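You operate a simulated robot arm through the tools that you are given. There is no shell and no other tool. Be economical: measure what you need, move in short steps, check, and stop when the job is done.

The job below is to be done with a simulated robot arm. You get a single attempt, and the scene is never put back.

JOB
Set the arc in the brown fixture to white light, middle step.
Fine: plug of the green adapter in the beige box and slider in before you switch its grey socket on.

The check looks at the end state, three seconds after you hand in, the way a careful person would. Anything else that was tipped, shoved, dropped, spilled or broken makes it a failure.

ROBOT AND FRAMES
A 7-joint arm with a two-finger parallel gripper, fixed in place. Base frame: the origin is at the foot of the arm, x ahead of it, y to its left, z up. Readings come in mm, rad, newtons and seconds.
With the tool pointing down near the work surface it reaches from about 300 to 700 mm from the base axis. Its first joint turns from -1.152 to 1.152 rad. Payload 1.57 kg.
Tool frame: the origin (TCP) lies between the finger pads and is the grasp point; the fingertips stand 30 mm ahead of it; z points along the fingers, y is the line along which they close. The gripper opens to 110 mm. The fingers are 24 mm wide and 12 mm thick; the gripper's body (48 by 112 mm) begins 78 mm behind the TCP.
Orientation is that of the tool frame in the base frame, as a unit quaternion [w, x, y, z]. With the fingers straight down and closing along the base's y, the tool's x points along the base's -x, its y along +y and its z along -z.

CONTROLS
- The arm moves only by the tool move_arm. Its argument "deltas" is text: rows parted by semicolons, each of 7 numbers parted by spaces: the shift along the tool's x, y, z in mm, then the turn, a rotation vector about the tool's x, y, z in rad, then the opening in per cent of the stroke, from 0 (shut) to 100 (fully open). In form: dx dy dz wx wy wz grip; .... A call has 1 to 8 rows; each row shifts and turns the commanded pose from where the row before left it, along the tool's axes as they then stand. Rows are played at 5 a second. More than 50 mm and 0.15 rad between two rows, or a gripper value outside its range, and nothing of the call is played. A pose out of reach is approached as far as the arm can. The call stops where the force on the tool passes 40 N (or 10 N more than at its start, if that is more) or the arm is blocked; 0.2 s more then pass. Each finger travels about 108 mm/s and halts on what it meets, pressing with about 34 N; the grip force reading is that of the motor and also rises with nothing between the fingers. The clock runs only during rows and for 0.2 s after the last one: add rows that do not move to give the fingers time. It gives the time, the measured TCP pose, the force on the tool (base axes), the opening and the grip force at its end, in the units of the frame above (readings bear some noise).
- Cameras (640 x 400 px; columns grow to the right, rows downward): "scene" is fixed at [173, -399.6, 1401.1]; the picture's right is [0.68, -0.73, 0.00], its down [-0.43, -0.40, -0.81] and it looks along [0.59, 0.55, -0.59] (base axes); focal length 300 px, centre (320, 200). "wrist" rides on the gripper at [70, 16, -141] in the tool frame; the picture's right is [-0.23, 0.97, 0.00], its down [-0.86, -0.20, -0.48] and it looks along [-0.47, -0.11, 0.88] (tool axes); focal length 222 px, centre (320, 200). There is no depth. A picture from a camera that has moved, and an enlarged one, comes with that camera's place and axes in the base frame and with its lens.
- grab_frame(camera): a new picture of that camera. It takes no simulated time.
- close_up(camera, box): a new picture of the part [left, top, right, bottom] of that camera's present view, enlarged. It takes no simulated time.
- finish_job(): hands the job in; it is judged then, once.

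Work in short steps. Places have to be worked out from the pictures, the camera data and where the tool is seen: move nearer, look again, correct. Check each grasp and each placing, and mend what went wrong. You have 120 turns and 68 pictures in all, those below and enlarged ones among them. Open the gripper and draw the arm clear of the work before you hand the job in, unless the task says otherwise; then end with one line.

The tools are called after ">>>" as name(argument=value, ...) on one line, values as JSON. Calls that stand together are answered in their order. move_arm: Moves the arm, as the interface text tells. Its arguments: {"type":"object","properties":{"deltas":{"type":"string"}},"required":["deltas"]} The other tools are called the same way: grab_frame (camera) takes a picture; close_up (camera, box) takes an enlarged picture of a part of a camera's view; finish_job () hands the job in.

At the start:

```text
clock: 0.0
position: [377.3, -100.4, 1161.7]
tcp_rot: [0.0, 0.001, 1.0, 0.0]
contact_force: [0.8, 1.4, 0.8]
width: 110.0
grasp_force: 0.0
```

scene: 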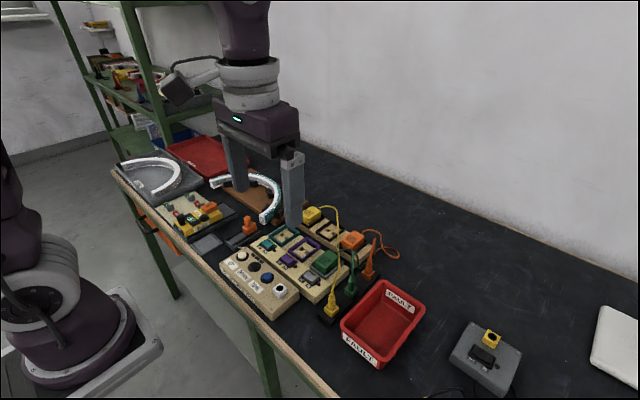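
wrist: 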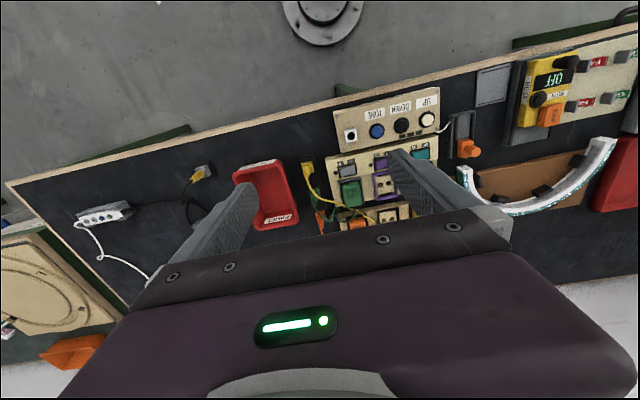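

The scene is cluttered, so I take enlarged views of the fixture, boxes and plugs first.

>>> close_up(camera="scene", box=[210, 190, 400, 320])

>>> close_up(camera="scene", box=[110, 130, 300, 260])

>>> close_up(camera="wrist", box=[230, 70, 480, 240])

>>> close_up(camera="wrist", box=[430, 20, 640, 220])

```text
3.08 times, centred on (305, 255) of scene
camera zoom: at [173.0, -399.6, 1401.1], right [0.68, -0.73, 0.0], down [-0.43, -0.4, -0.81], along [0.59, 0.55, -0.59], focal length 922 px, centre (366, 31)
```

zoom: 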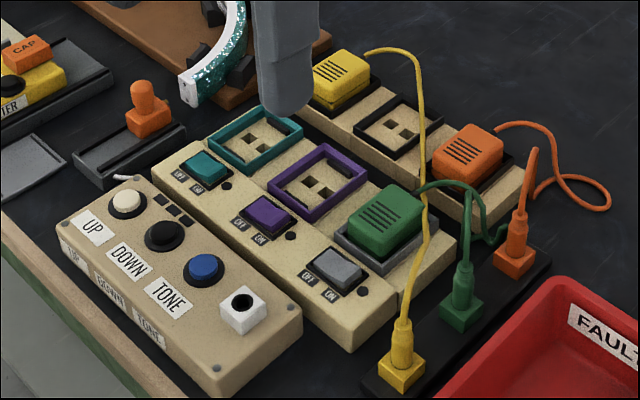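

```text
3.08 times, centred on (205, 195) of scene
camera zoom: at [173.0, -399.6, 1401.1], right [0.68, -0.73, 0.0], down [-0.43, -0.4, -0.81], along [0.59, 0.55, -0.59], focal length 922 px, centre (674, 215)
```

zoom: 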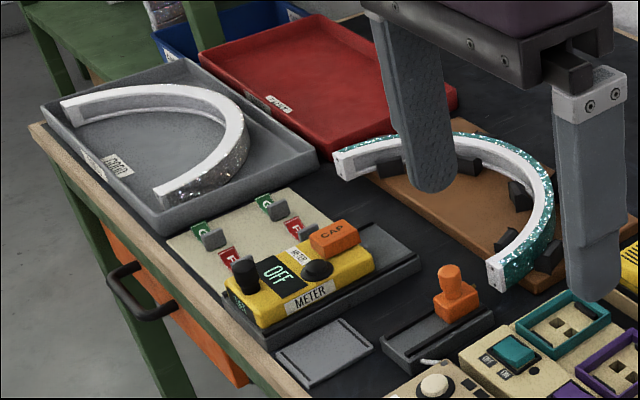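

```text
2.35 times, centred on (355, 155) of wrist
camera zoom: at [306.2, -83.1, 1302.5], right [0.23, 0.97, 0.0], down [0.86, -0.2, 0.48], along [0.47, -0.11, -0.88], focal length 523 px, centre (238, 306)
```

zoom: 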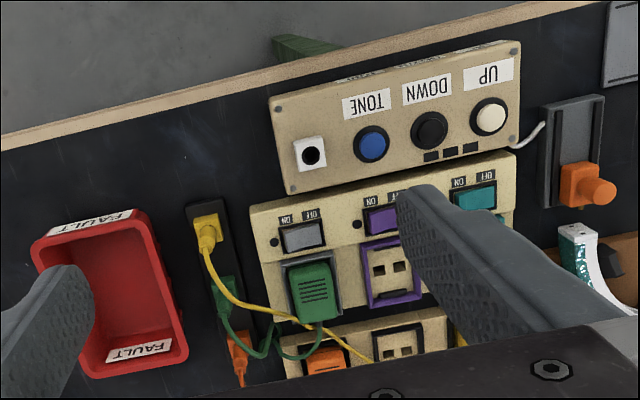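

```text
2.00 times, centred on (535, 120) of wrist
camera zoom: at [306.2, -83.1, 1302.5], right [0.23, 0.97, 0.0], down [0.86, -0.2, 0.48], along [0.47, -0.11, -0.88], focal length 444 px, centre (-110, 360)
```

zoom: 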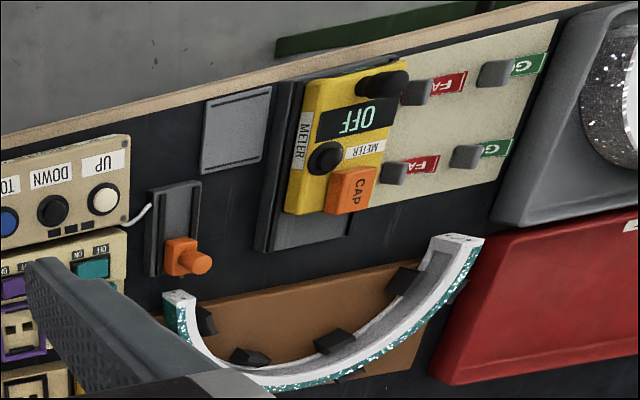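

The green plug stands in the black parking strip around (530,-153), the white jack on the beige box is near (418,-48), and the orange slider is on a track left of the box. I close the gripper and move over the plugs for a better look.

>>> move_arm(deltas="-15 -10 33 0 0 0 60; -15 -10 33 0 0 0 30; -15 -10 33 0 0 0 0; 0 0 0 0 0 0 0; 0 0 0 0 0 0 0")

>>> grab_frame(camera="wrist")

>>> close_up(camera="wrist", box=[220, 60, 420, 260])

```text
clock: 1.2
position: [423.6, -130.0, 1063.0]
tcp_rot: [0.0, 0.0, 1.0, 0.0]
contact_force: [0.6, -0.2, 0.5]
width: 0.3
grasp_force: 21.1
```

```text
61 pictures are left
camera wrist: at [352.3, -112.9, 1204.7], right [0.23, 0.97, 0.0], down [0.86, -0.2, 0.48], along [0.47, -0.11, -0.88], focal length 222 px, centre (320, 200)
```

wrist: 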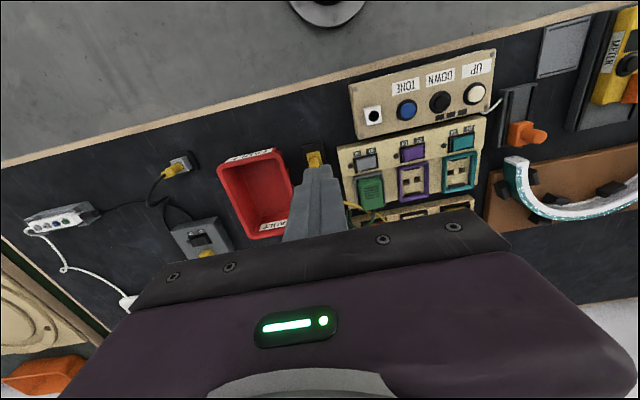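

```text
2.00 times, centred on (320, 160) of wrist
camera zoom: at [352.3, -112.9, 1204.7], right [0.23, 0.97, 0.0], down [0.86, -0.2, 0.48], along [0.47, -0.11, -0.88], focal length 444 px, centre (320, 280)
```

zoom: 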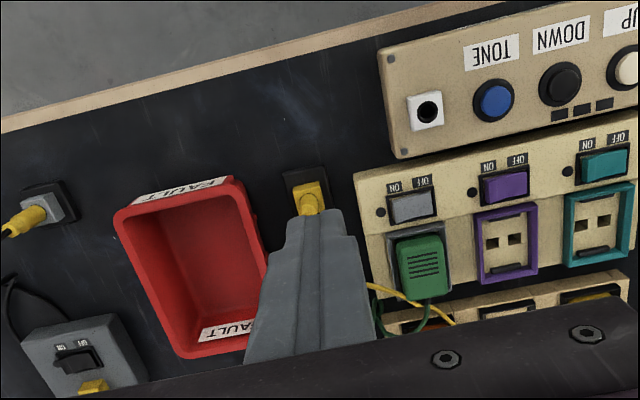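

The fingers hide the plug. I'll turn the tool 90° so the fingers close along x (between neighbouring plugs, away from the cable), open them partway, and look between them.

>>> move_arm(deltas="0 0 0 0 0 -0.1428 30; 0 0 0 0 0 -0.1428 60; 0 0 0 0 0 -0.1428 80; 0 0 0 0 0 -0.1428 80; 0 0 0 0 0 -0.1428 80; 0 0 0 0 0 -0.1428 80")

>>> move_arm(deltas="0 0 0 0 0 -0.1428 80; 0 0 0 0 0 -0.1428 80; 0 0 0 0 0 -0.1428 80; 0 0 0 0 0 -0.1428 80; 0 0 0 0 0 -0.1428 80; 40 -45 0 0 0 0 80; 20 -45 0 0 0 0 80; 0 0 0 0 0 0 80")

>>> grab_frame(camera="wrist")

```text
clock: 2.6
position: [421.7, -129.7, 1062.7]
tcp_rot: [0.001, -0.416, 0.909, 0.0]
contact_force: [0.5, 0.4, -0.1]
width: 88.2
grasp_force: 0.1
```

```text
refused: row 6 steps farther than a row can; nothing moved
```

```text
59 pictures are left
camera wrist: at [363.5, -171.2, 1203.8], right [-0.59, 0.81, 0.0], down [0.71, 0.52, 0.48], along [0.39, 0.28, -0.88], focal length 222 px, centre (320, 200)
```

wrist: 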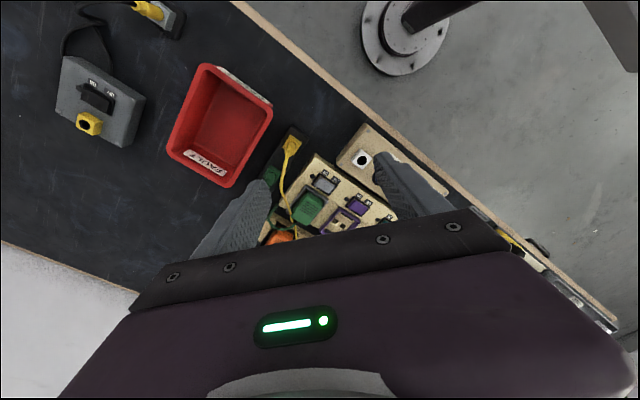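

The turn works as expected; I complete it and shift over the plug strip in smaller steps.

>>> move_arm(deltas="0 0 0 0 0 -0.1428 80; 0 0 0 0 0 -0.1428 80; 0 0 0 0 0 -0.1428 80; 0 0 0 0 0 -0.1428 80; 0 0 0 0 0 -0.1428 80; 7 -36 0 0 0 0 80; 7 -36 0 0 0 0 80; 7 -36 0 0 0 0 80")

>>> grab_frame(camera="wrist")

```text
clock: 4.4
position: [530.3, -150.4, 1062.2]
tcp_rot: [0.0, 0.707, -0.707, 0.0]
contact_force: [0.1, 0.9, -0.4]
width: 88.3
grasp_force: 0.0
```

```text
58 pictures are left
camera wrist: at [512.4, -219.2, 1203.7], right [-0.97, 0.23, 0.0], down [0.2, 0.86, 0.48], along [0.11, 0.47, -0.88], focal length 222 px, centre (320, 200)
```

wrist: 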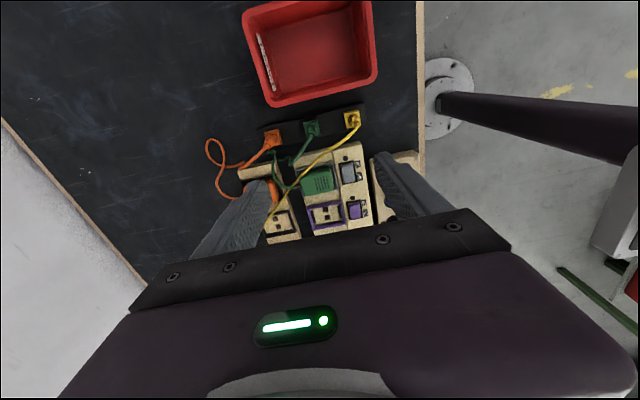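

Now the plugs and cables are visible between the fingers; I enlarge them.

>>> close_up(camera="wrist", box=[240, 90, 400, 190])

>>> close_up(camera="scene", box=[290, 210, 400, 330])

```text
4.00 times, centred on (320, 140) of wrist
camera zoom: at [512.4, -219.2, 1203.7], right [-0.97, 0.23, 0.0], down [0.2, 0.86, 0.48], along [0.11, 0.47, -0.88], focal length 888 px, centre (320, 440)
```

zoom: 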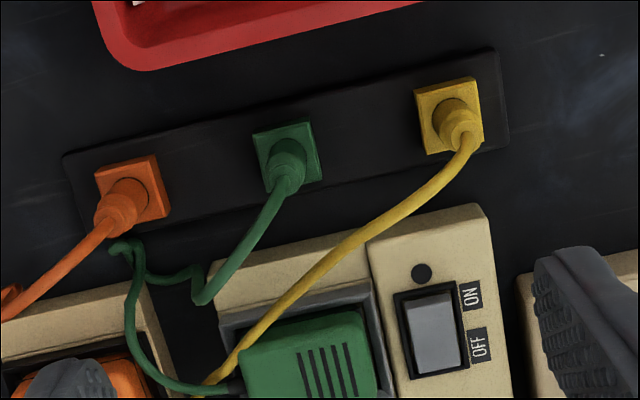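

```text
3.33 times, centred on (345, 270) of scene
camera zoom: at [173.0, -399.6, 1401.1], right [0.68, -0.73, 0.0], down [-0.43, -0.4, -0.81], along [0.59, 0.55, -0.59], focal length 998 px, centre (237, -33)
```

zoom: 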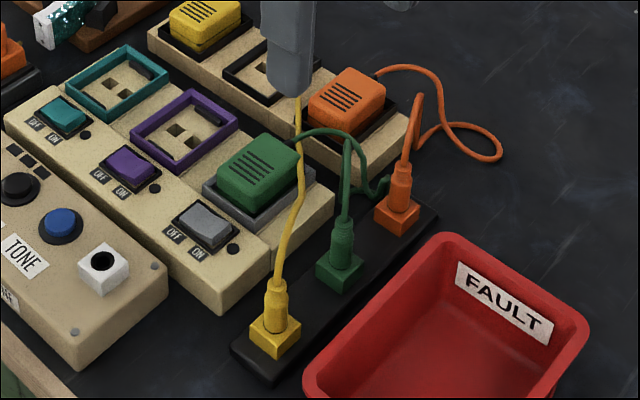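

The green plug's neck is at about (538,-154), from z≈833 to 876, standing on a coloured cube. I narrow the opening to 50 mm and descend to z≈960 for a check.

>>> move_arm(deltas="2 -4 0 0 0 0 45; 2 -4 25 0 0 0 45; 0 0 40 0 0 0 45; 0 0 37 0 0 0 45; 0 0 0 0 0 0 45")

>>> grab_frame(camera="wrist")

>>> close_up(camera="scene", box=[270, 190, 420, 330])

```text
clock: 5.6
position: [538.2, -156.1, 957.7]
tcp_rot: [-0.001, -0.707, 0.707, 0.0]
contact_force: [-0.4, -1.1, 0.4]
width: 49.5
grasp_force: 0.1
```

```text
55 pictures are left
camera wrist: at [519.7, -225.1, 1099.6], right [-0.97, 0.23, 0.0], down [0.2, 0.86, 0.48], along [0.11, 0.47, -0.88], focal length 222 px, centre (320, 200)
```

wrist: 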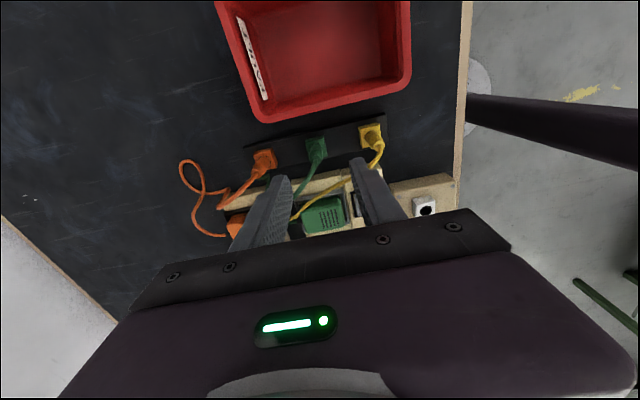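

```text
2.86 times, centred on (345, 260) of scene
camera zoom: at [173.0, -399.6, 1401.1], right [0.68, -0.73, 0.0], down [-0.43, -0.4, -0.81], along [0.59, 0.55, -0.59], focal length 856 px, centre (249, 29)
```

zoom: 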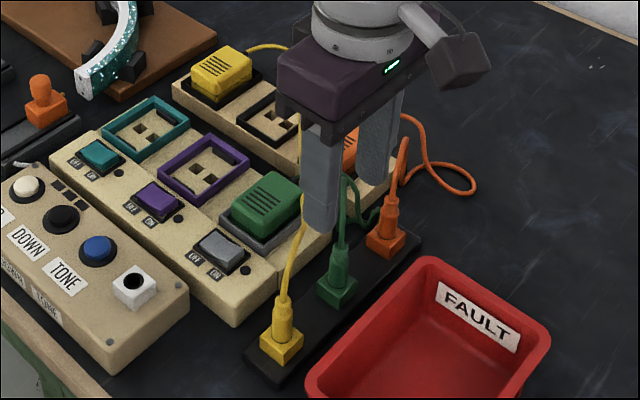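

Plug and fingers look aligned in x; I check y more precisely.

>>> close_up(camera="wrist", box=[230, 100, 410, 230])

```text
3.08 times, centred on (320, 165) of wrist
camera zoom: at [519.7, -225.1, 1099.6], right [-0.97, 0.23, 0.0], down [0.2, 0.86, 0.48], along [0.11, 0.47, -0.88], focal length 684 px, centre (320, 308)
```

zoom: 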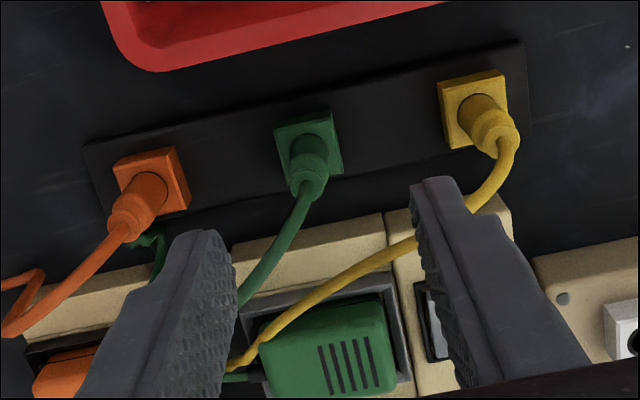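

Plug axis comes out at (540,-154). Descending so the fingertips sit just above the cube, then closing on the neck.

>>> move_arm(deltas="-2 -2 30 0 0 0 45; 0 0 30 0 0 0 45; 0 0 27 0 0 0 45; 0 0 0 0 0 0 45; 0 0 0 0 0 0 20; 0 0 0 0 0 0 5; 0 0 0 0 0 0 5")

>>> close_up(camera="wrist", box=[230, 80, 410, 230])

>>> close_up(camera="scene", box=[270, 190, 420, 330])

```text
clock: 7.2
position: [540.7, -153.3, 872.1]
tcp_rot: [0.0, 0.707, -0.707, 0.0]
contact_force: [7.8, -0.8, -0.8]
width: 13.5
grasp_force: 30.1
```

```text
2.67 times, centred on (320, 155) of wrist
camera zoom: at [523.3, -223.4, 1013.8], right [-0.97, 0.23, 0.0], down [0.2, 0.86, 0.48], along [0.11, 0.47, -0.88], focal length 592 px, centre (320, 320)
```

zoom: 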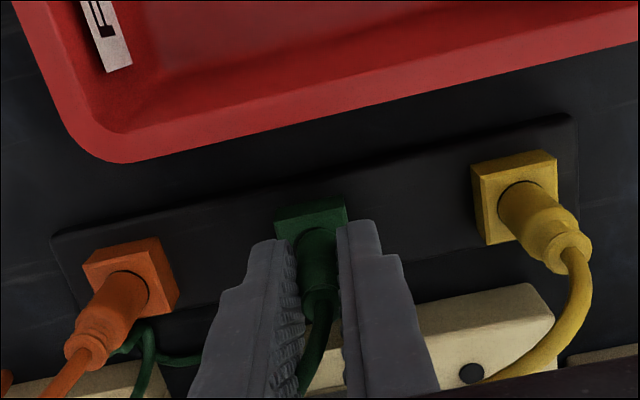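

```text
2.86 times, centred on (345, 260) of scene
camera zoom: at [173.2, -399.6, 1401.0], right [0.68, -0.73, 0.0], down [-0.43, -0.4, -0.81], along [0.59, 0.55, -0.59], focal length 856 px, centre (249, 29)
```

zoom: 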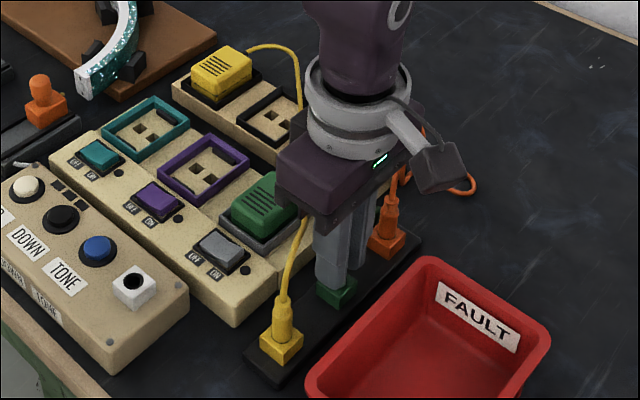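

The neck is held (13.5 mm). Now pull straight up slowly.

>>> move_arm(deltas="0 0 -8 0 0 0 5; 0 0 -8 0 0 0 5; 0 0 -10 0 0 0 5; 0 0 -15 0 0 0 5; 0 0 -20 0 0 0 5; 0 0 0 0 0 0 5")

>>> close_up(camera="wrist", box=[230, 80, 410, 230])

>>> close_up(camera="scene", box=[270, 190, 420, 330])

```text
clock: 8.6
position: [538.5, -154.9, 932.4]
tcp_rot: [0.0, -0.707, 0.707, 0.0]
contact_force: [-0.4, 0.3, -0.4]
width: 13.5
grasp_force: 29.6
```

```text
2.67 times, centred on (320, 155) of wrist
camera zoom: at [521.9, -223.5, 1073.9], right [-0.97, 0.23, 0.0], down [0.2, 0.86, 0.48], along [0.11, 0.47, -0.88], focal length 592 px, centre (320, 320)
```

zoom: 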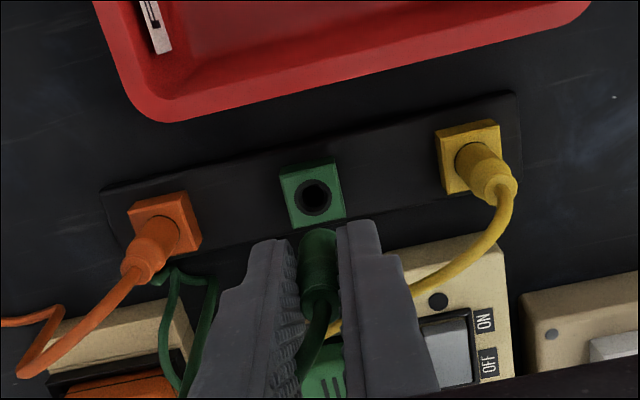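

```text
2.86 times, centred on (345, 260) of scene
camera zoom: at [173.0, -399.6, 1401.1], right [0.68, -0.73, 0.0], down [-0.43, -0.4, -0.81], along [0.59, 0.55, -0.59], focal length 856 px, centre (249, 29)
```

zoom: 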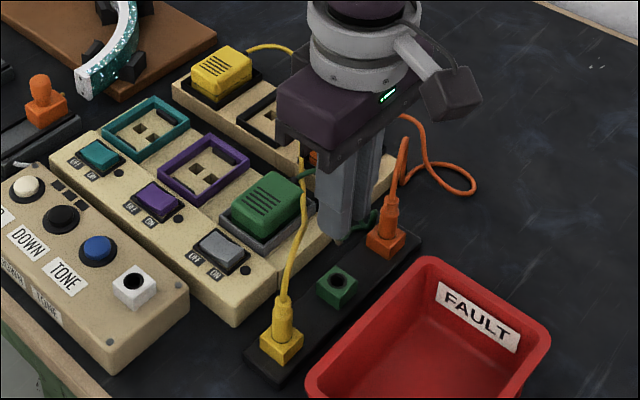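

The plug is out and hanging straight. Lift a bit and carry it over toward the white jack, stopping short above it.

>>> move_arm(deltas="0 0 -40 0 0 0 5; -30 30 0 0 0 0 5; -30 30 0 0 0 0 5; -30 30 0 0 0 0 5; -14 30 0 0 0 0 5; 0 0 0 0 0 0 5")

>>> grab_frame(camera="wrist")

>>> close_up(camera="scene", box=[220, 190, 370, 310])

```text
clock: 10.0
position: [420.4, -49.4, 974.1]
tcp_rot: [0.0, 0.708, -0.707, -0.001]
contact_force: [-0.3, 0.3, 0.3]
width: 13.3
grasp_force: 30.0
```

```text
48 pictures are left
camera wrist: at [402.8, -118.7, 1115.0], right [-0.97, 0.23, 0.0], down [0.2, 0.85, 0.48], along [0.11, 0.47, -0.88], focal length 222 px, centre (320, 200)
```

wrist: 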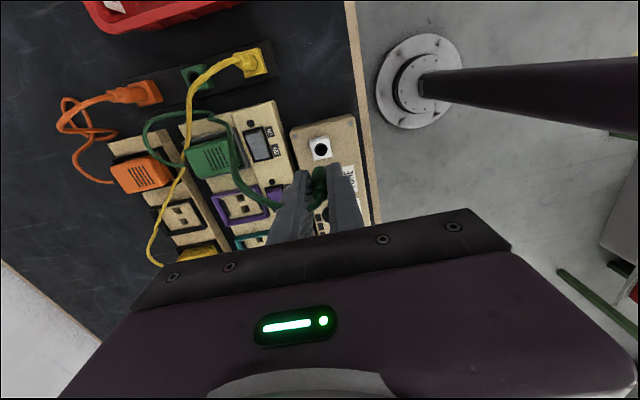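

```text
3.33 times, centred on (295, 250) of scene
camera zoom: at [173.0, -399.5, 1401.1], right [0.68, -0.73, 0.0], down [-0.43, -0.4, -0.81], along [0.59, 0.55, -0.59], focal length 998 px, centre (403, 33)
```

zoom: 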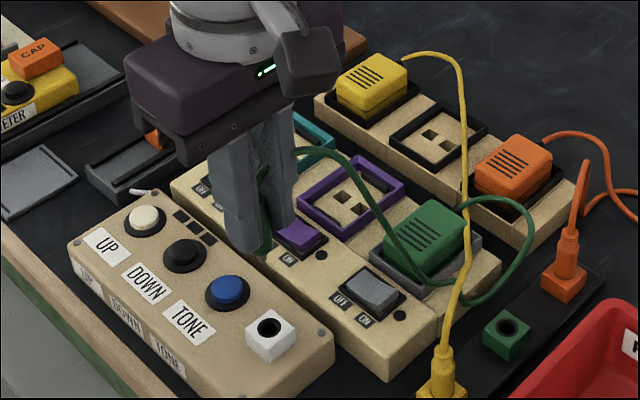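

Triangulation puts the jack hole near (419,-46), top at z≈848. I zoom once to refine.

>>> close_up(camera="wrist", box=[270, 110, 370, 230])

>>> close_up(camera="scene", box=[270, 230, 330, 310])

```text
3.33 times, centred on (320, 170) of wrist
camera zoom: at [402.8, -118.7, 1115.0], right [-0.97, 0.23, 0.0], down [0.2, 0.85, 0.48], along [0.11, 0.47, -0.88], focal length 740 px, centre (320, 300)
```

zoom: 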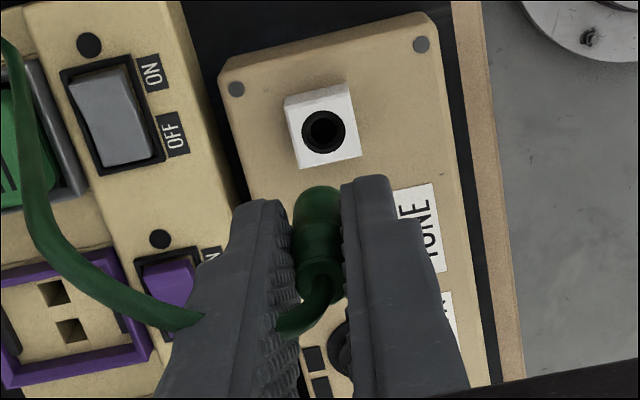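

```text
5.00 times, centred on (300, 270) of scene
camera zoom: at [173.0, -399.5, 1401.1], right [0.68, -0.73, 0.0], down [-0.43, -0.4, -0.81], along [0.59, 0.55, -0.59], focal length 1498 px, centre (420, -150)
```

zoom: 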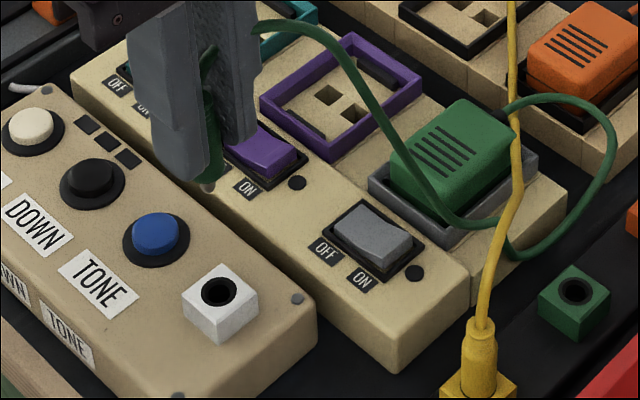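

Hole at about (419.3,-46.3,850); expected seated TCP height ≈889. I descend to z≈922 and check alignment.

>>> move_arm(deltas="-3 1 20 0 0 0 5; 0 0 20 0 0 0 5; 0 0 12 0 0 0 5; 0 0 0 0 0 0 5")

>>> close_up(camera="wrist", box=[270, 110, 370, 230])

>>> close_up(camera="scene", box=[260, 230, 320, 310])

```text
clock: 11.0
position: [418.0, -45.9, 922.0]
tcp_rot: [0.0, -0.707, 0.707, 0.0]
contact_force: [0.6, -0.2, -0.7]
width: 13.4
grasp_force: 30.3
```

```text
3.33 times, centred on (320, 170) of wrist
camera zoom: at [401.4, -115.4, 1063.4], right [-0.97, 0.23, 0.0], down [0.2, 0.86, 0.48], along [0.11, 0.47, -0.88], focal length 740 px, centre (320, 300)
```

zoom: 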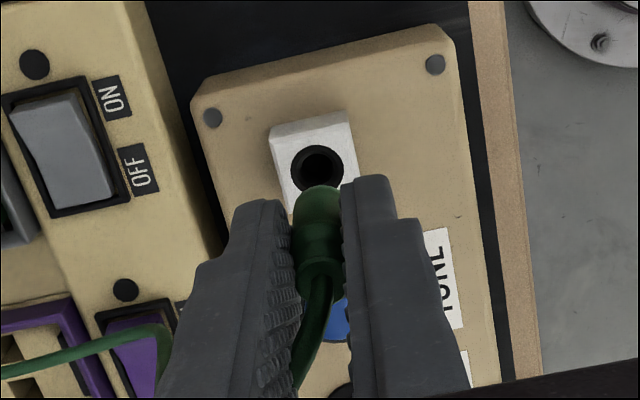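

```text
5.00 times, centred on (290, 270) of scene
camera zoom: at [173.0, -399.6, 1401.1], right [0.68, -0.73, 0.0], down [-0.43, -0.4, -0.81], along [0.59, 0.55, -0.59], focal length 1498 px, centre (470, -150)
```

zoom: 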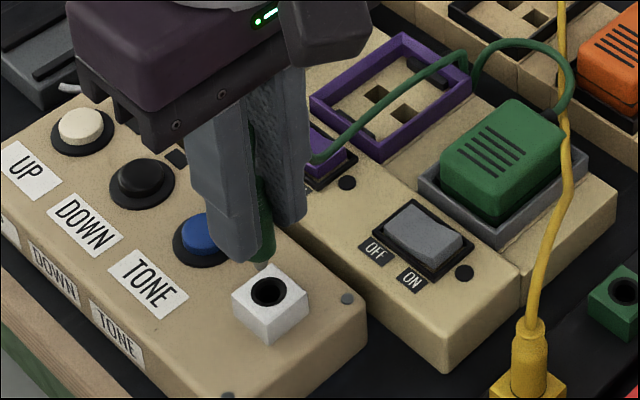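

Well aligned: hole computes to (418.4,-45.6) against TCP (418,-45.9). I lower in small steps watching force.

>>> move_arm(deltas="0 0 6 0 0 0 5; 0 0 6 0 0 0 5; 0 0 5 0 0 0 5; 0 0 4 0 0 0 5; 0 0 0 0 0 0 5")

>>> close_up(camera="scene", box=[260, 230, 320, 310])

```text
clock: 12.2
position: [418.8, -46.9, 901.7]
tcp_rot: [0.0, -0.706, 0.708, -0.001]
contact_force: [1.5, -8.9, 5.4]
width: 13.7
grasp_force: 30.3
```

```text
5.00 times, centred on (290, 270) of scene
camera zoom: at [173.0, -399.8, 1401.0], right [0.68, -0.73, 0.0], down [-0.43, -0.4, -0.81], along [0.59, 0.55, -0.59], focal length 1498 px, centre (470, -150)
```

zoom: 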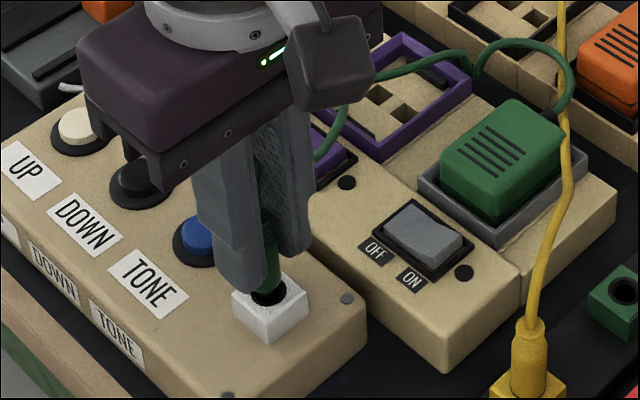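

The plug is entering but pressed on the +y side of the hole (force −9 N in y). I shift 1.5 mm in −y and continue down.

>>> move_arm(deltas="1.5 0 0 0 0 0 5; 0 0 3 0 0 0 5; 0 0 0 0 0 0 5")

```text
clock: 13.0
position: [418.9, -47.9, 898.5]
tcp_rot: [-0.001, -0.707, 0.707, -0.001]
contact_force: [-0.3, -4.7, 1.0]
width: 13.6
grasp_force: 29.8
```

>>> move_arm(deltas="1 0 3 0 0 0 5; 0 0 3 0 0 0 5; 0 0 3 0 0 0 5; 0 0 0 0 0 0 5")

>>> close_up(camera="scene", box=[260, 230, 320, 310])

```text
clock: 14.0
position: [418.9, -48.7, 889.8]
tcp_rot: [0.001, -0.707, 0.707, -0.001]
contact_force: [1.6, -0.3, 25.7]
width: 13.5
grasp_force: 30.4
```

```text
5.00 times, centred on (290, 270) of scene
camera zoom: at [172.7, -399.5, 1401.1], right [0.68, -0.73, 0.0], down [-0.43, -0.4, -0.81], along [0.59, 0.55, -0.59], focal length 1498 px, centre (470, -150)
```

zoom: 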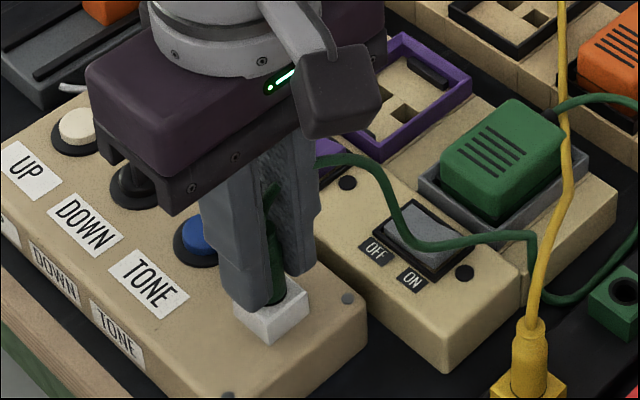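

It bottomed at the predicted seated height (889.8, 26 N down). I release and rise to check.

>>> move_arm(deltas="0 0 -1 0 0 0 15; 0 0 0 0 0 0 35; 0 0 0 0 0 0 35; 0 0 -40 0 0 0 35; 0 0 -40 0 0 0 35; 0 0 -30 0 0 0 35; 0 0 0 0 0 0 35")

>>> close_up(camera="scene", box=[220, 190, 370, 310])

>>> close_up(camera="wrist", box=[220, 80, 400, 220])

```text
clock: 15.6
position: [418.4, -50.5, 999.5]
tcp_rot: [0.0, 0.707, -0.707, 0.0]
contact_force: [0.3, 0.3, -0.3]
width: 38.4
grasp_force: 0.0
```

```text
3.33 times, centred on (295, 250) of scene
camera zoom: at [173.0, -399.6, 1401.1], right [0.68, -0.73, 0.0], down [-0.43, -0.4, -0.81], along [0.59, 0.55, -0.59], focal length 998 px, centre (403, 33)
```

zoom: 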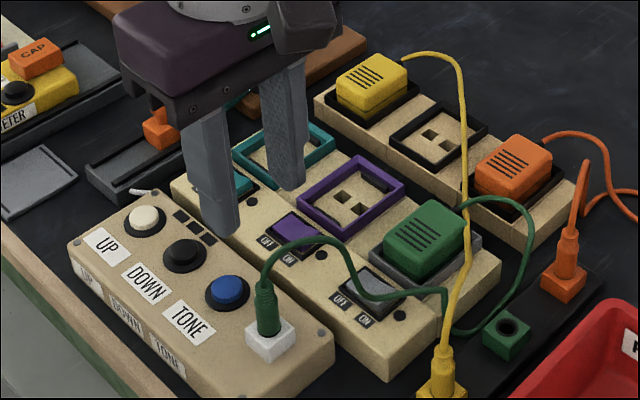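

```text
2.86 times, centred on (310, 150) of wrist
camera zoom: at [401.0, -119.1, 1140.9], right [-0.97, 0.23, 0.0], down [0.2, 0.85, 0.48], along [0.11, 0.47, -0.88], focal length 635 px, centre (349, 343)
```

zoom: 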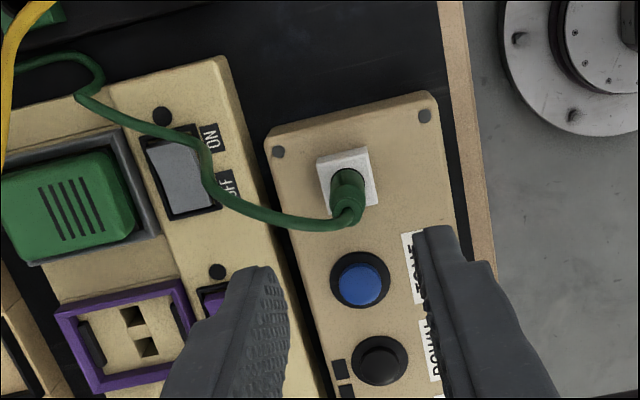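

The plug is fully seated, and the cable crosses only the OFF half of the grey rocker. Next I go look at the slider near (505,190).

>>> move_arm(deltas="-35 -14 0 0 0 0 60; -35 -14 0 0 0 0 90; -35 -14 0 0 0 0 90; -35 -14 0 0 0 0 90; -35 -14 0 0 0 0 90; -35 -14 0 0 0 0 90; 0 0 0 0 0 0 90")

>>> grab_frame(camera="wrist")

```text
clock: 17.2
position: [502.5, 159.5, 999.1]
tcp_rot: [0.0, 0.708, -0.707, 0.001]
contact_force: [0.3, 0.8, -0.5]
width: 99.0
grasp_force: 0.0
```

```text
38 pictures are left
camera wrist: at [485.0, 90.7, 1141.1], right [-0.97, 0.23, 0.0], down [0.2, 0.86, 0.48], along [0.11, 0.47, -0.88], focal length 222 px, centre (320, 200)
```

wrist: 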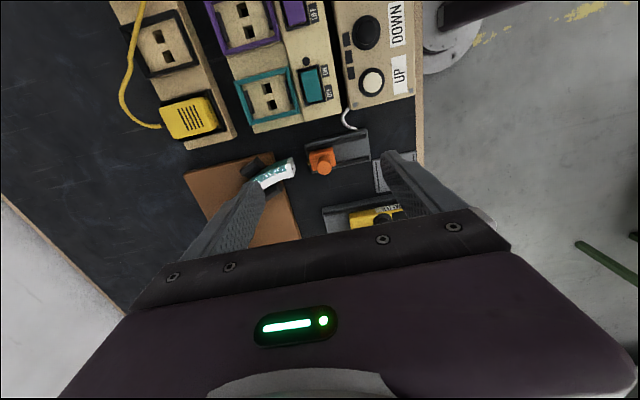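

>>> close_up(camera="wrist", box=[230, 90, 400, 220])

>>> close_up(camera="scene", box=[190, 190, 290, 270])

```text
3.08 times, centred on (315, 155) of wrist
camera zoom: at [485.0, 90.7, 1141.1], right [-0.97, 0.23, 0.0], down [0.2, 0.86, 0.48], along [0.11, 0.47, -0.88], focal length 684 px, centre (335, 338)
```

zoom: 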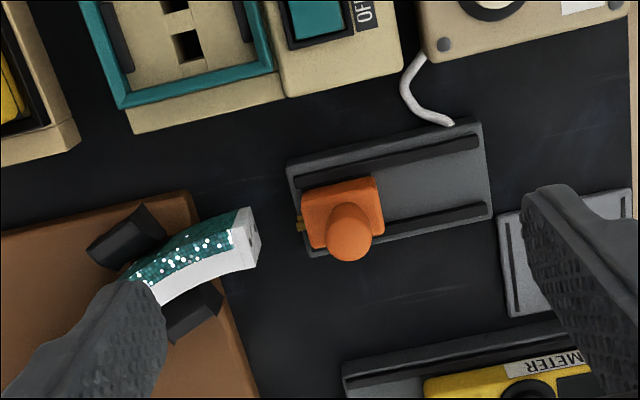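

```text
5.00 times, centred on (240, 230) of scene
camera zoom: at [173.0, -399.5, 1401.1], right [0.68, -0.73, 0.0], down [-0.43, -0.4, -0.81], along [0.59, 0.55, -0.59], focal length 1498 px, centre (720, 50)
```

zoom: 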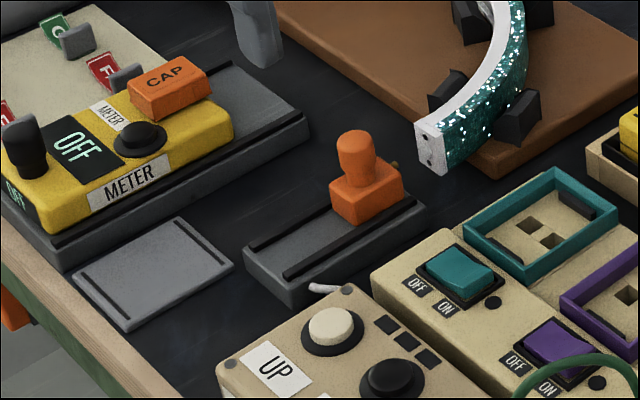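

The slider block (top z≈838, knob to ≈866 at about (504,191)) has brass pins facing the arc's end face at x≈551. I'll push it in +x from behind with closed fingers; first position behind it.

>>> move_arm(deltas="-16 18 0 0 0 0 50; -16 18 0 0 0 0 10; 0 0 45 0 0 0 0; 0 0 45 0 0 0 0; 0 0 0 0 0 0 0")

>>> grab_frame(camera="wrist")

>>> close_up(camera="scene", box=[190, 190, 290, 270])

```text
clock: 18.4
position: [465.1, 193.7, 909.7]
tcp_rot: [0.0, -0.707, 0.708, 0.0]
contact_force: [0.9, -0.2, 0.4]
width: 0.0
grasp_force: 21.3
```

```text
35 pictures are left
camera wrist: at [449.0, 125.0, 1050.7], right [-0.97, 0.23, 0.0], down [0.2, 0.85, 0.48], along [0.11, 0.47, -0.88], focal length 222 px, centre (320, 200)
```

wrist: 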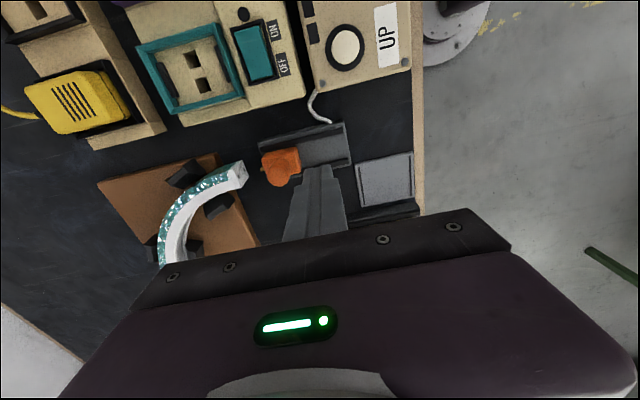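

```text
5.00 times, centred on (240, 230) of scene
camera zoom: at [173.0, -399.6, 1401.1], right [0.68, -0.73, 0.0], down [-0.43, -0.4, -0.81], along [0.59, 0.55, -0.59], focal length 1498 px, centre (720, 50)
```

zoom: 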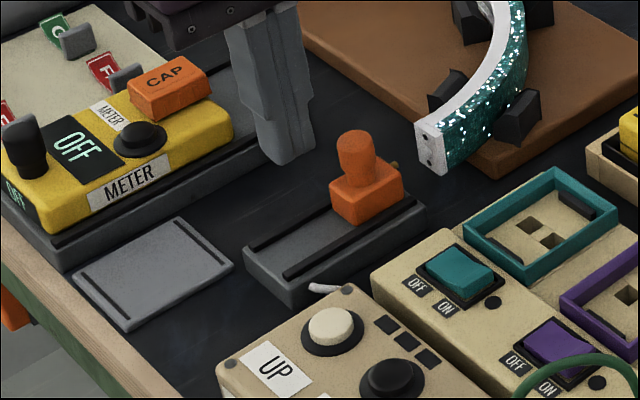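

Lateral alignment agrees (slider y≈192). Descend to tips at z≈830 and begin pushing in +x gently.

>>> move_arm(deltas="1 0 25 0 0 0 0; 0 0 24 0 0 0 0; 0 -6 0 0 0 0 0; 0 -6 0 0 0 0 0; 0 -5 0 0 0 0 0; 0 0 0 0 0 0 0")

>>> close_up(camera="scene", box=[190, 190, 290, 270])

```text
clock: 19.8
position: [485.5, 191.4, 861.1]
tcp_rot: [0.0, 0.708, -0.707, 0.0]
contact_force: [0.5, -0.3, -1.3]
width: 0.0
grasp_force: 21.2
```

```text
5.00 times, centred on (240, 230) of scene
camera zoom: at [173.0, -399.6, 1401.1], right [0.68, -0.73, 0.0], down [-0.43, -0.4, -0.81], along [0.59, 0.55, -0.59], focal length 1498 px, centre (720, 50)
```

zoom: 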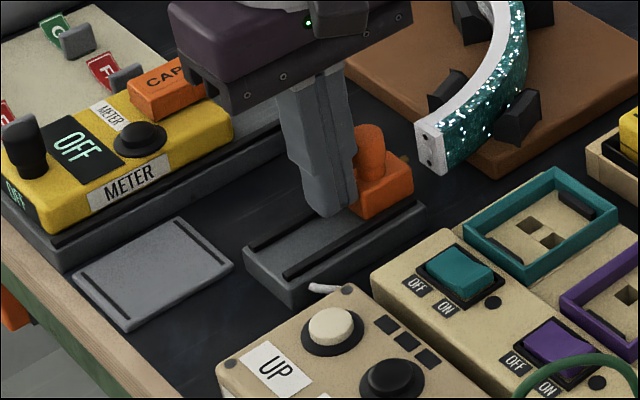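

The slider is moving freely with the push (about 6 mm so far). Continue.

>>> move_arm(deltas="0 -4 0 0 0 0 0; 0 -4 0 0 0 0 0; 0 -4 0 0 0 0 0; 0 0 0 0 0 0 0")

>>> close_up(camera="scene", box=[210, 190, 290, 250])

```text
clock: 20.8
position: [496.8, 193.1, 860.9]
tcp_rot: [0.0, 0.707, -0.707, 0.0]
contact_force: [-0.1, -0.3, -0.6]
width: 0.3
grasp_force: 21.4
```

```text
6.67 times, centred on (250, 220) of scene
camera zoom: at [173.0, -399.6, 1401.1], right [0.68, -0.73, 0.0], down [-0.43, -0.4, -0.81], along [0.59, 0.55, -0.59], focal length 1997 px, centre (787, 67)
```

zoom: 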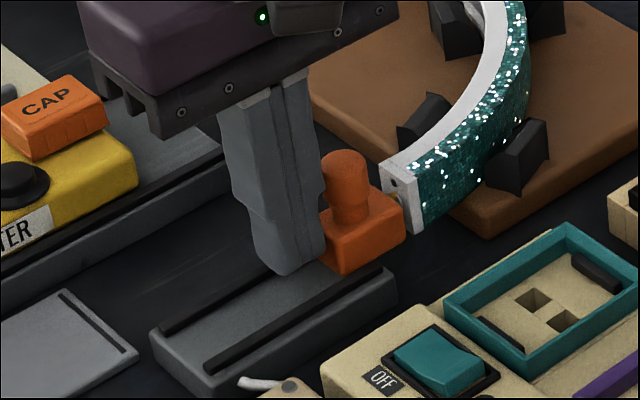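

The pins are just reaching the arc's end face. I continue in small steps, watching for the stop force.

>>> move_arm(deltas="0 -3 0 0 0 0 0; 0 -3 0 0 0 0 0; 0 0 0 0 0 0 0")

>>> close_up(camera="scene", box=[210, 190, 290, 250])

```text
clock: 21.6
position: [500.9, 191.9, 861.1]
tcp_rot: [0.002, 0.708, -0.707, -0.001]
contact_force: [-20.3, 0.4, 5.9]
width: 0.0
grasp_force: 20.9
```

```text
6.67 times, centred on (250, 220) of scene
camera zoom: at [172.5, -399.6, 1401.1], right [0.68, -0.73, 0.0], down [-0.43, -0.4, -0.81], along [0.59, 0.55, -0.59], focal length 1997 px, centre (787, 67)
```

zoom: 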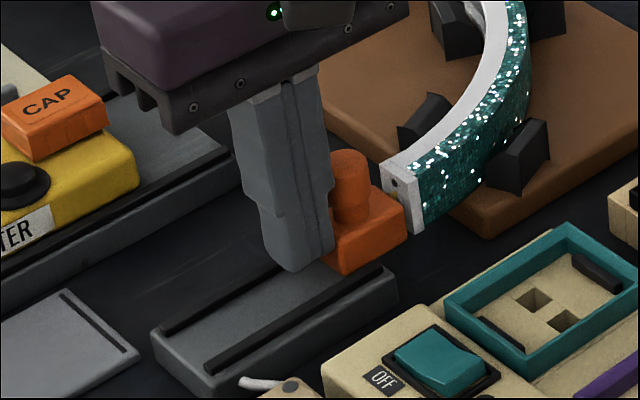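

It stopped with 20 N at x≈501. I back off slightly and inspect whether the slider is flush with the arc's end.

>>> move_arm(deltas="0 8 0 0 0 0 0; 0 15 0 0 0 0 0; 0 0 -50 0 0 0 0; 0 0 -40 0 0 0 0; 0 0 0 0 0 0 0")

>>> close_up(camera="wrist", box=[200, 120, 340, 210])

>>> close_up(camera="scene", box=[230, 200, 280, 240])

```text
clock: 22.8
position: [478.4, 192.1, 951.3]
tcp_rot: [0.0, -0.707, 0.708, 0.0]
contact_force: [-0.4, -0.1, 0.2]
width: 0.0
grasp_force: 21.6
```

```text
4.44 times, centred on (270, 165) of wrist
camera zoom: at [460.6, 123.5, 1092.4], right [-0.97, 0.23, 0.0], down [0.2, 0.85, 0.48], along [0.11, 0.47, -0.88], focal length 987 px, centre (542, 356)
```

zoom: 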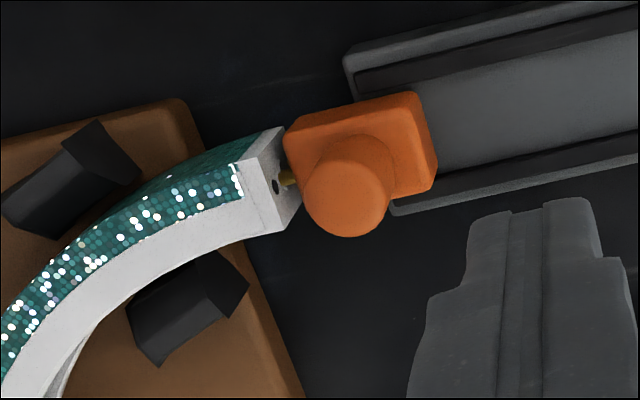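

```text
10.00 times, centred on (255, 220) of scene
camera zoom: at [173.0, -399.6, 1401.1], right [0.68, -0.73, 0.0], down [-0.43, -0.4, -0.81], along [0.59, 0.55, -0.59], focal length 2995 px, centre (970, 0)
```

zoom: 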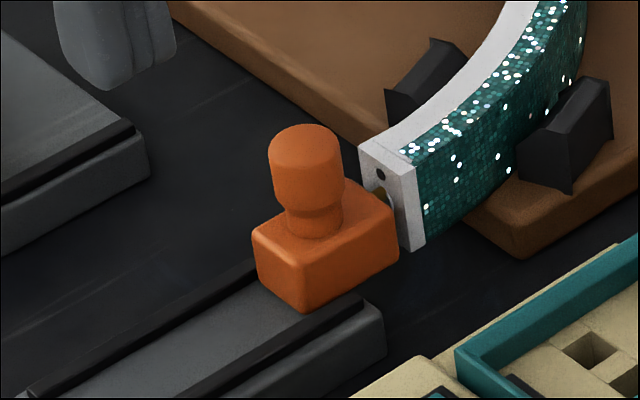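

Slider front and arc face show a small gap with the brass pin bridging; I enlarge further to judge whether the pin is in the hole.

>>> close_up(camera="wrist", box=[245, 140, 285, 175])

>>> close_up(camera="scene", box=[254, 210, 272, 228])

```text
11.43 times, centred on (265, 158) of wrist
camera zoom: at [460.6, 123.5, 1092.4], right [-0.97, 0.23, 0.0], down [0.2, 0.85, 0.48], along [0.11, 0.47, -0.88], focal length 2538 px, centre (949, 686)
```

zoom: 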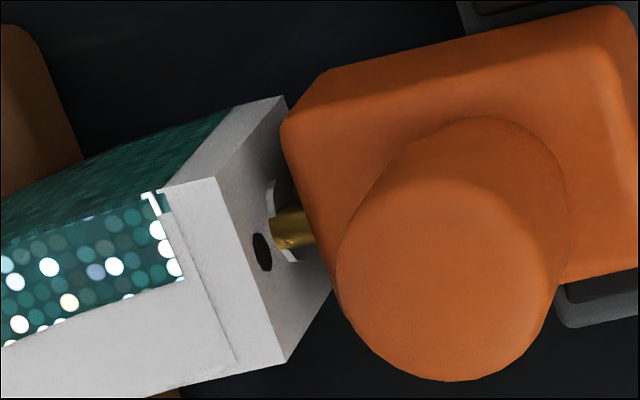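

```text
16.00 times, centred on (263, 219) of scene
camera zoom: at [173.0, -399.6, 1401.1], right [0.68, -0.73, 0.0], down [-0.43, -0.4, -0.81], along [0.59, 0.55, -0.59], focal length 4793 px, centre (1232, -104)
```

zoom: 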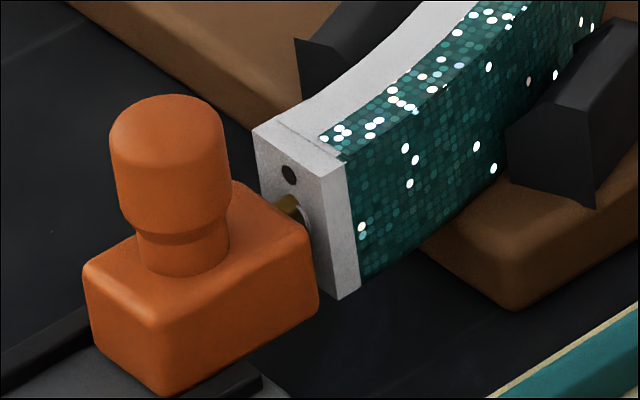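

The pin is in the ringed lower socket but perhaps only partly (≈4–5 mm gap). I press again a bit harder to make sure it is at its stop.

>>> move_arm(deltas="0 5 50 0 0 0 0; 0 0 40 0 0 0 0; 0 -12 0 0 0 0 0; 0 -10 0 0 0 0 0; 0 -5 0 0 0 0 0; 0 -2 0 0 0 0 0; 0 -1 0 0 0 0 0; 0 0 0 0 0 0 0")

>>> close_up(camera="scene", box=[254, 210, 272, 228])

```text
refused: row 1 steps farther than a row can; nothing moved
```

```text
16.00 times, centred on (263, 219) of scene
camera zoom: at [173.0, -399.6, 1401.1], right [0.68, -0.73, 0.0], down [-0.43, -0.4, -0.81], along [0.59, 0.55, -0.59], focal length 4793 px, centre (1232, -104)
```

zoom: 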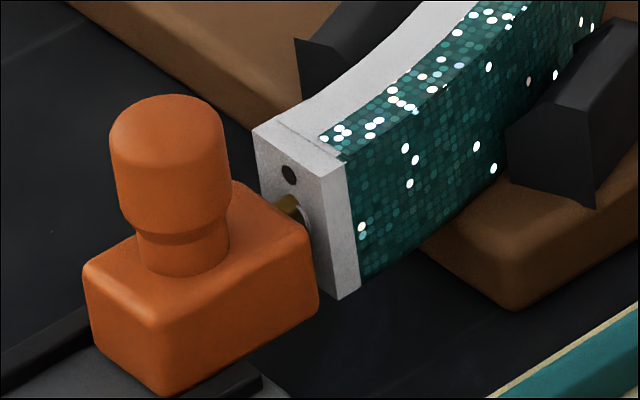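

>>> move_arm(deltas="0 5 45 0 0 0 0; 0 0 45 0 0 0 0; 0 -12 0 0 0 0 0; 0 -10 0 0 0 0 0; 0 -5 0 0 0 0 0; 0 -2 0 0 0 0 0; 0 -1 0 0 0 0 0; 0 0 0 0 0 0 0")

>>> close_up(camera="scene", box=[250, 207, 274, 231])

```text
clock: 24.6
position: [500.0, 191.3, 859.3]
tcp_rot: [-0.004, -0.707, 0.707, 0.001]
contact_force: [-34.3, -3.3, 0.1]
width: 0.0
grasp_force: 21.6
```

```text
16.00 times, centred on (262, 219) of scene
camera zoom: at [172.2, -399.6, 1401.1], right [0.68, -0.73, 0.0], down [-0.43, -0.4, -0.81], along [0.59, 0.55, -0.59], focal length 4793 px, centre (1248, -104)
```

zoom: 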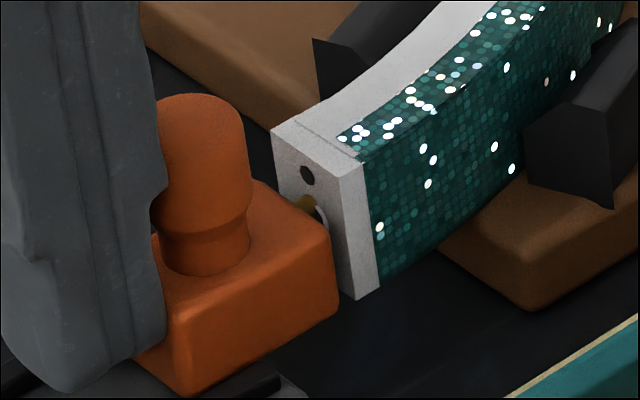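

Even at 34 N the slider does not advance and the arc stays put, and the pin visibly disappears inside its socket: the slider is home. Now back off, lift and travel to the grey switch near (494,-70).

>>> move_arm(deltas="0 12 0 0 0 0 0; 0 0 -49 0 0 0 0; 0 0 -49 0 0 0 0; 45 0 0 0 0 0 0; 45 0 0 0 0 0 0; 45 0 0 0 0 0 0; 45 0 0 0 0 0 0; 45 0 0 0 0 0 0")

>>> move_arm(deltas="20 0 0 0 0 0 0; 0 0 0 0 0 0 0")

>>> close_up(camera="wrist", box=[200, 80, 400, 220])

>>> close_up(camera="scene", box=[280, 240, 350, 310])

```text
clock: 26.4
position: [491.7, -32.6, 959.3]
tcp_rot: [0.0, -0.707, 0.707, -0.001]
contact_force: [0.2, 0.2, -0.2]
width: 0.0
grasp_force: 21.7
```

```text
clock: 27.0
position: [491.5, -53.2, 958.7]
tcp_rot: [0.0, -0.707, 0.707, 0.0]
contact_force: [0.9, 0.1, -0.7]
width: 0.0
grasp_force: 21.9
```

```text
2.86 times, centred on (300, 150) of wrist
camera zoom: at [473.4, -122.0, 1100.3], right [-0.97, 0.23, 0.0], down [0.2, 0.86, 0.48], along [0.11, 0.47, -0.88], focal length 635 px, centre (377, 343)
```

zoom: 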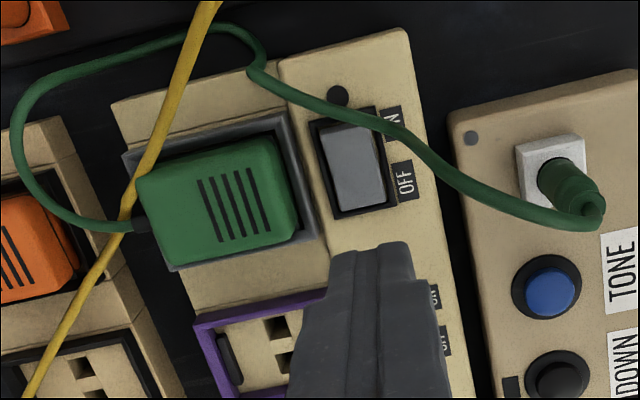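

```text
5.71 times, centred on (315, 275) of scene
camera zoom: at [173.0, -399.6, 1401.1], right [0.68, -0.73, 0.0], down [-0.43, -0.4, -0.81], along [0.59, 0.55, -0.59], focal length 1712 px, centre (349, -229)
```

zoom: 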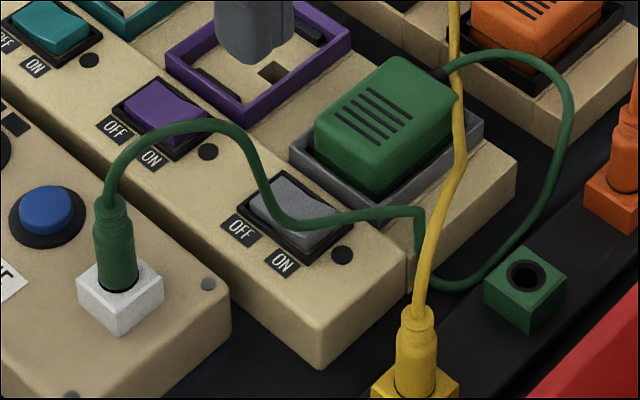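

The rocker spans y≈−82 (ON end) to −49, x≈496. I position the closed fingertips over the ON half at y≈−77 and descend to just above it.

>>> move_arm(deltas="24 -4.5 30 0 0 0 0; 0 0 30 0 0 0 0; 0 0 8 0 0 0 0; 0 0 0 0 0 0 0")

>>> close_up(camera="scene", box=[280, 240, 350, 310])

```text
clock: 28.0
position: [496.1, -77.7, 891.9]
tcp_rot: [0.0, -0.707, 0.707, 0.0]
contact_force: [-0.3, -0.3, 0.4]
width: 0.2
grasp_force: 21.2
```

```text
5.71 times, centred on (315, 275) of scene
camera zoom: at [173.0, -399.6, 1401.1], right [0.68, -0.73, 0.0], down [-0.43, -0.4, -0.81], along [0.59, 0.55, -0.59], focal length 1712 px, centre (349, -229)
```

zoom: 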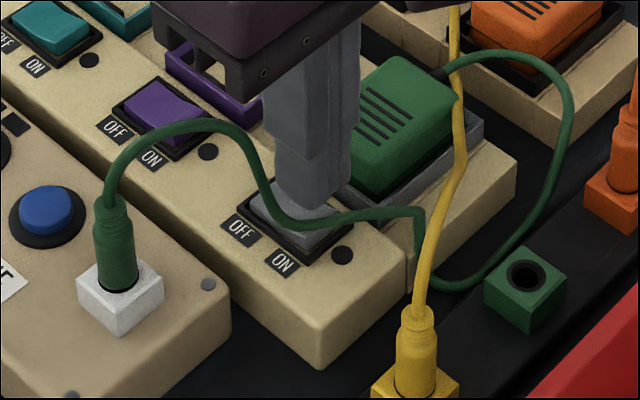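

Clear of the adapter; continue down in small steps.

>>> move_arm(deltas="0 0 4 0 0 0 0; 0 0 4 0 0 0 0; 0 0 3 0 0 0 0; 0 0 0 0 0 0 0")

```text
clock: 29.0
position: [496.9, -77.4, 881.3]
tcp_rot: [-0.001, -0.707, 0.707, 0.0]
contact_force: [0.0, -0.6, -1.2]
width: 0.0
grasp_force: 21.7
```

>>> move_arm(deltas="0 0 3 0 0 0 0; 0 0 2 0 0 0 0; 0 0 2 0 0 0 0; 0 0 0 0 0 0 0")

```text
clock: 30.0
position: [497.0, -76.7, 873.0]
tcp_rot: [-0.001, -0.707, 0.708, 0.0]
contact_force: [0.7, 0.1, 0.5]
width: 0.1
grasp_force: 20.7
```

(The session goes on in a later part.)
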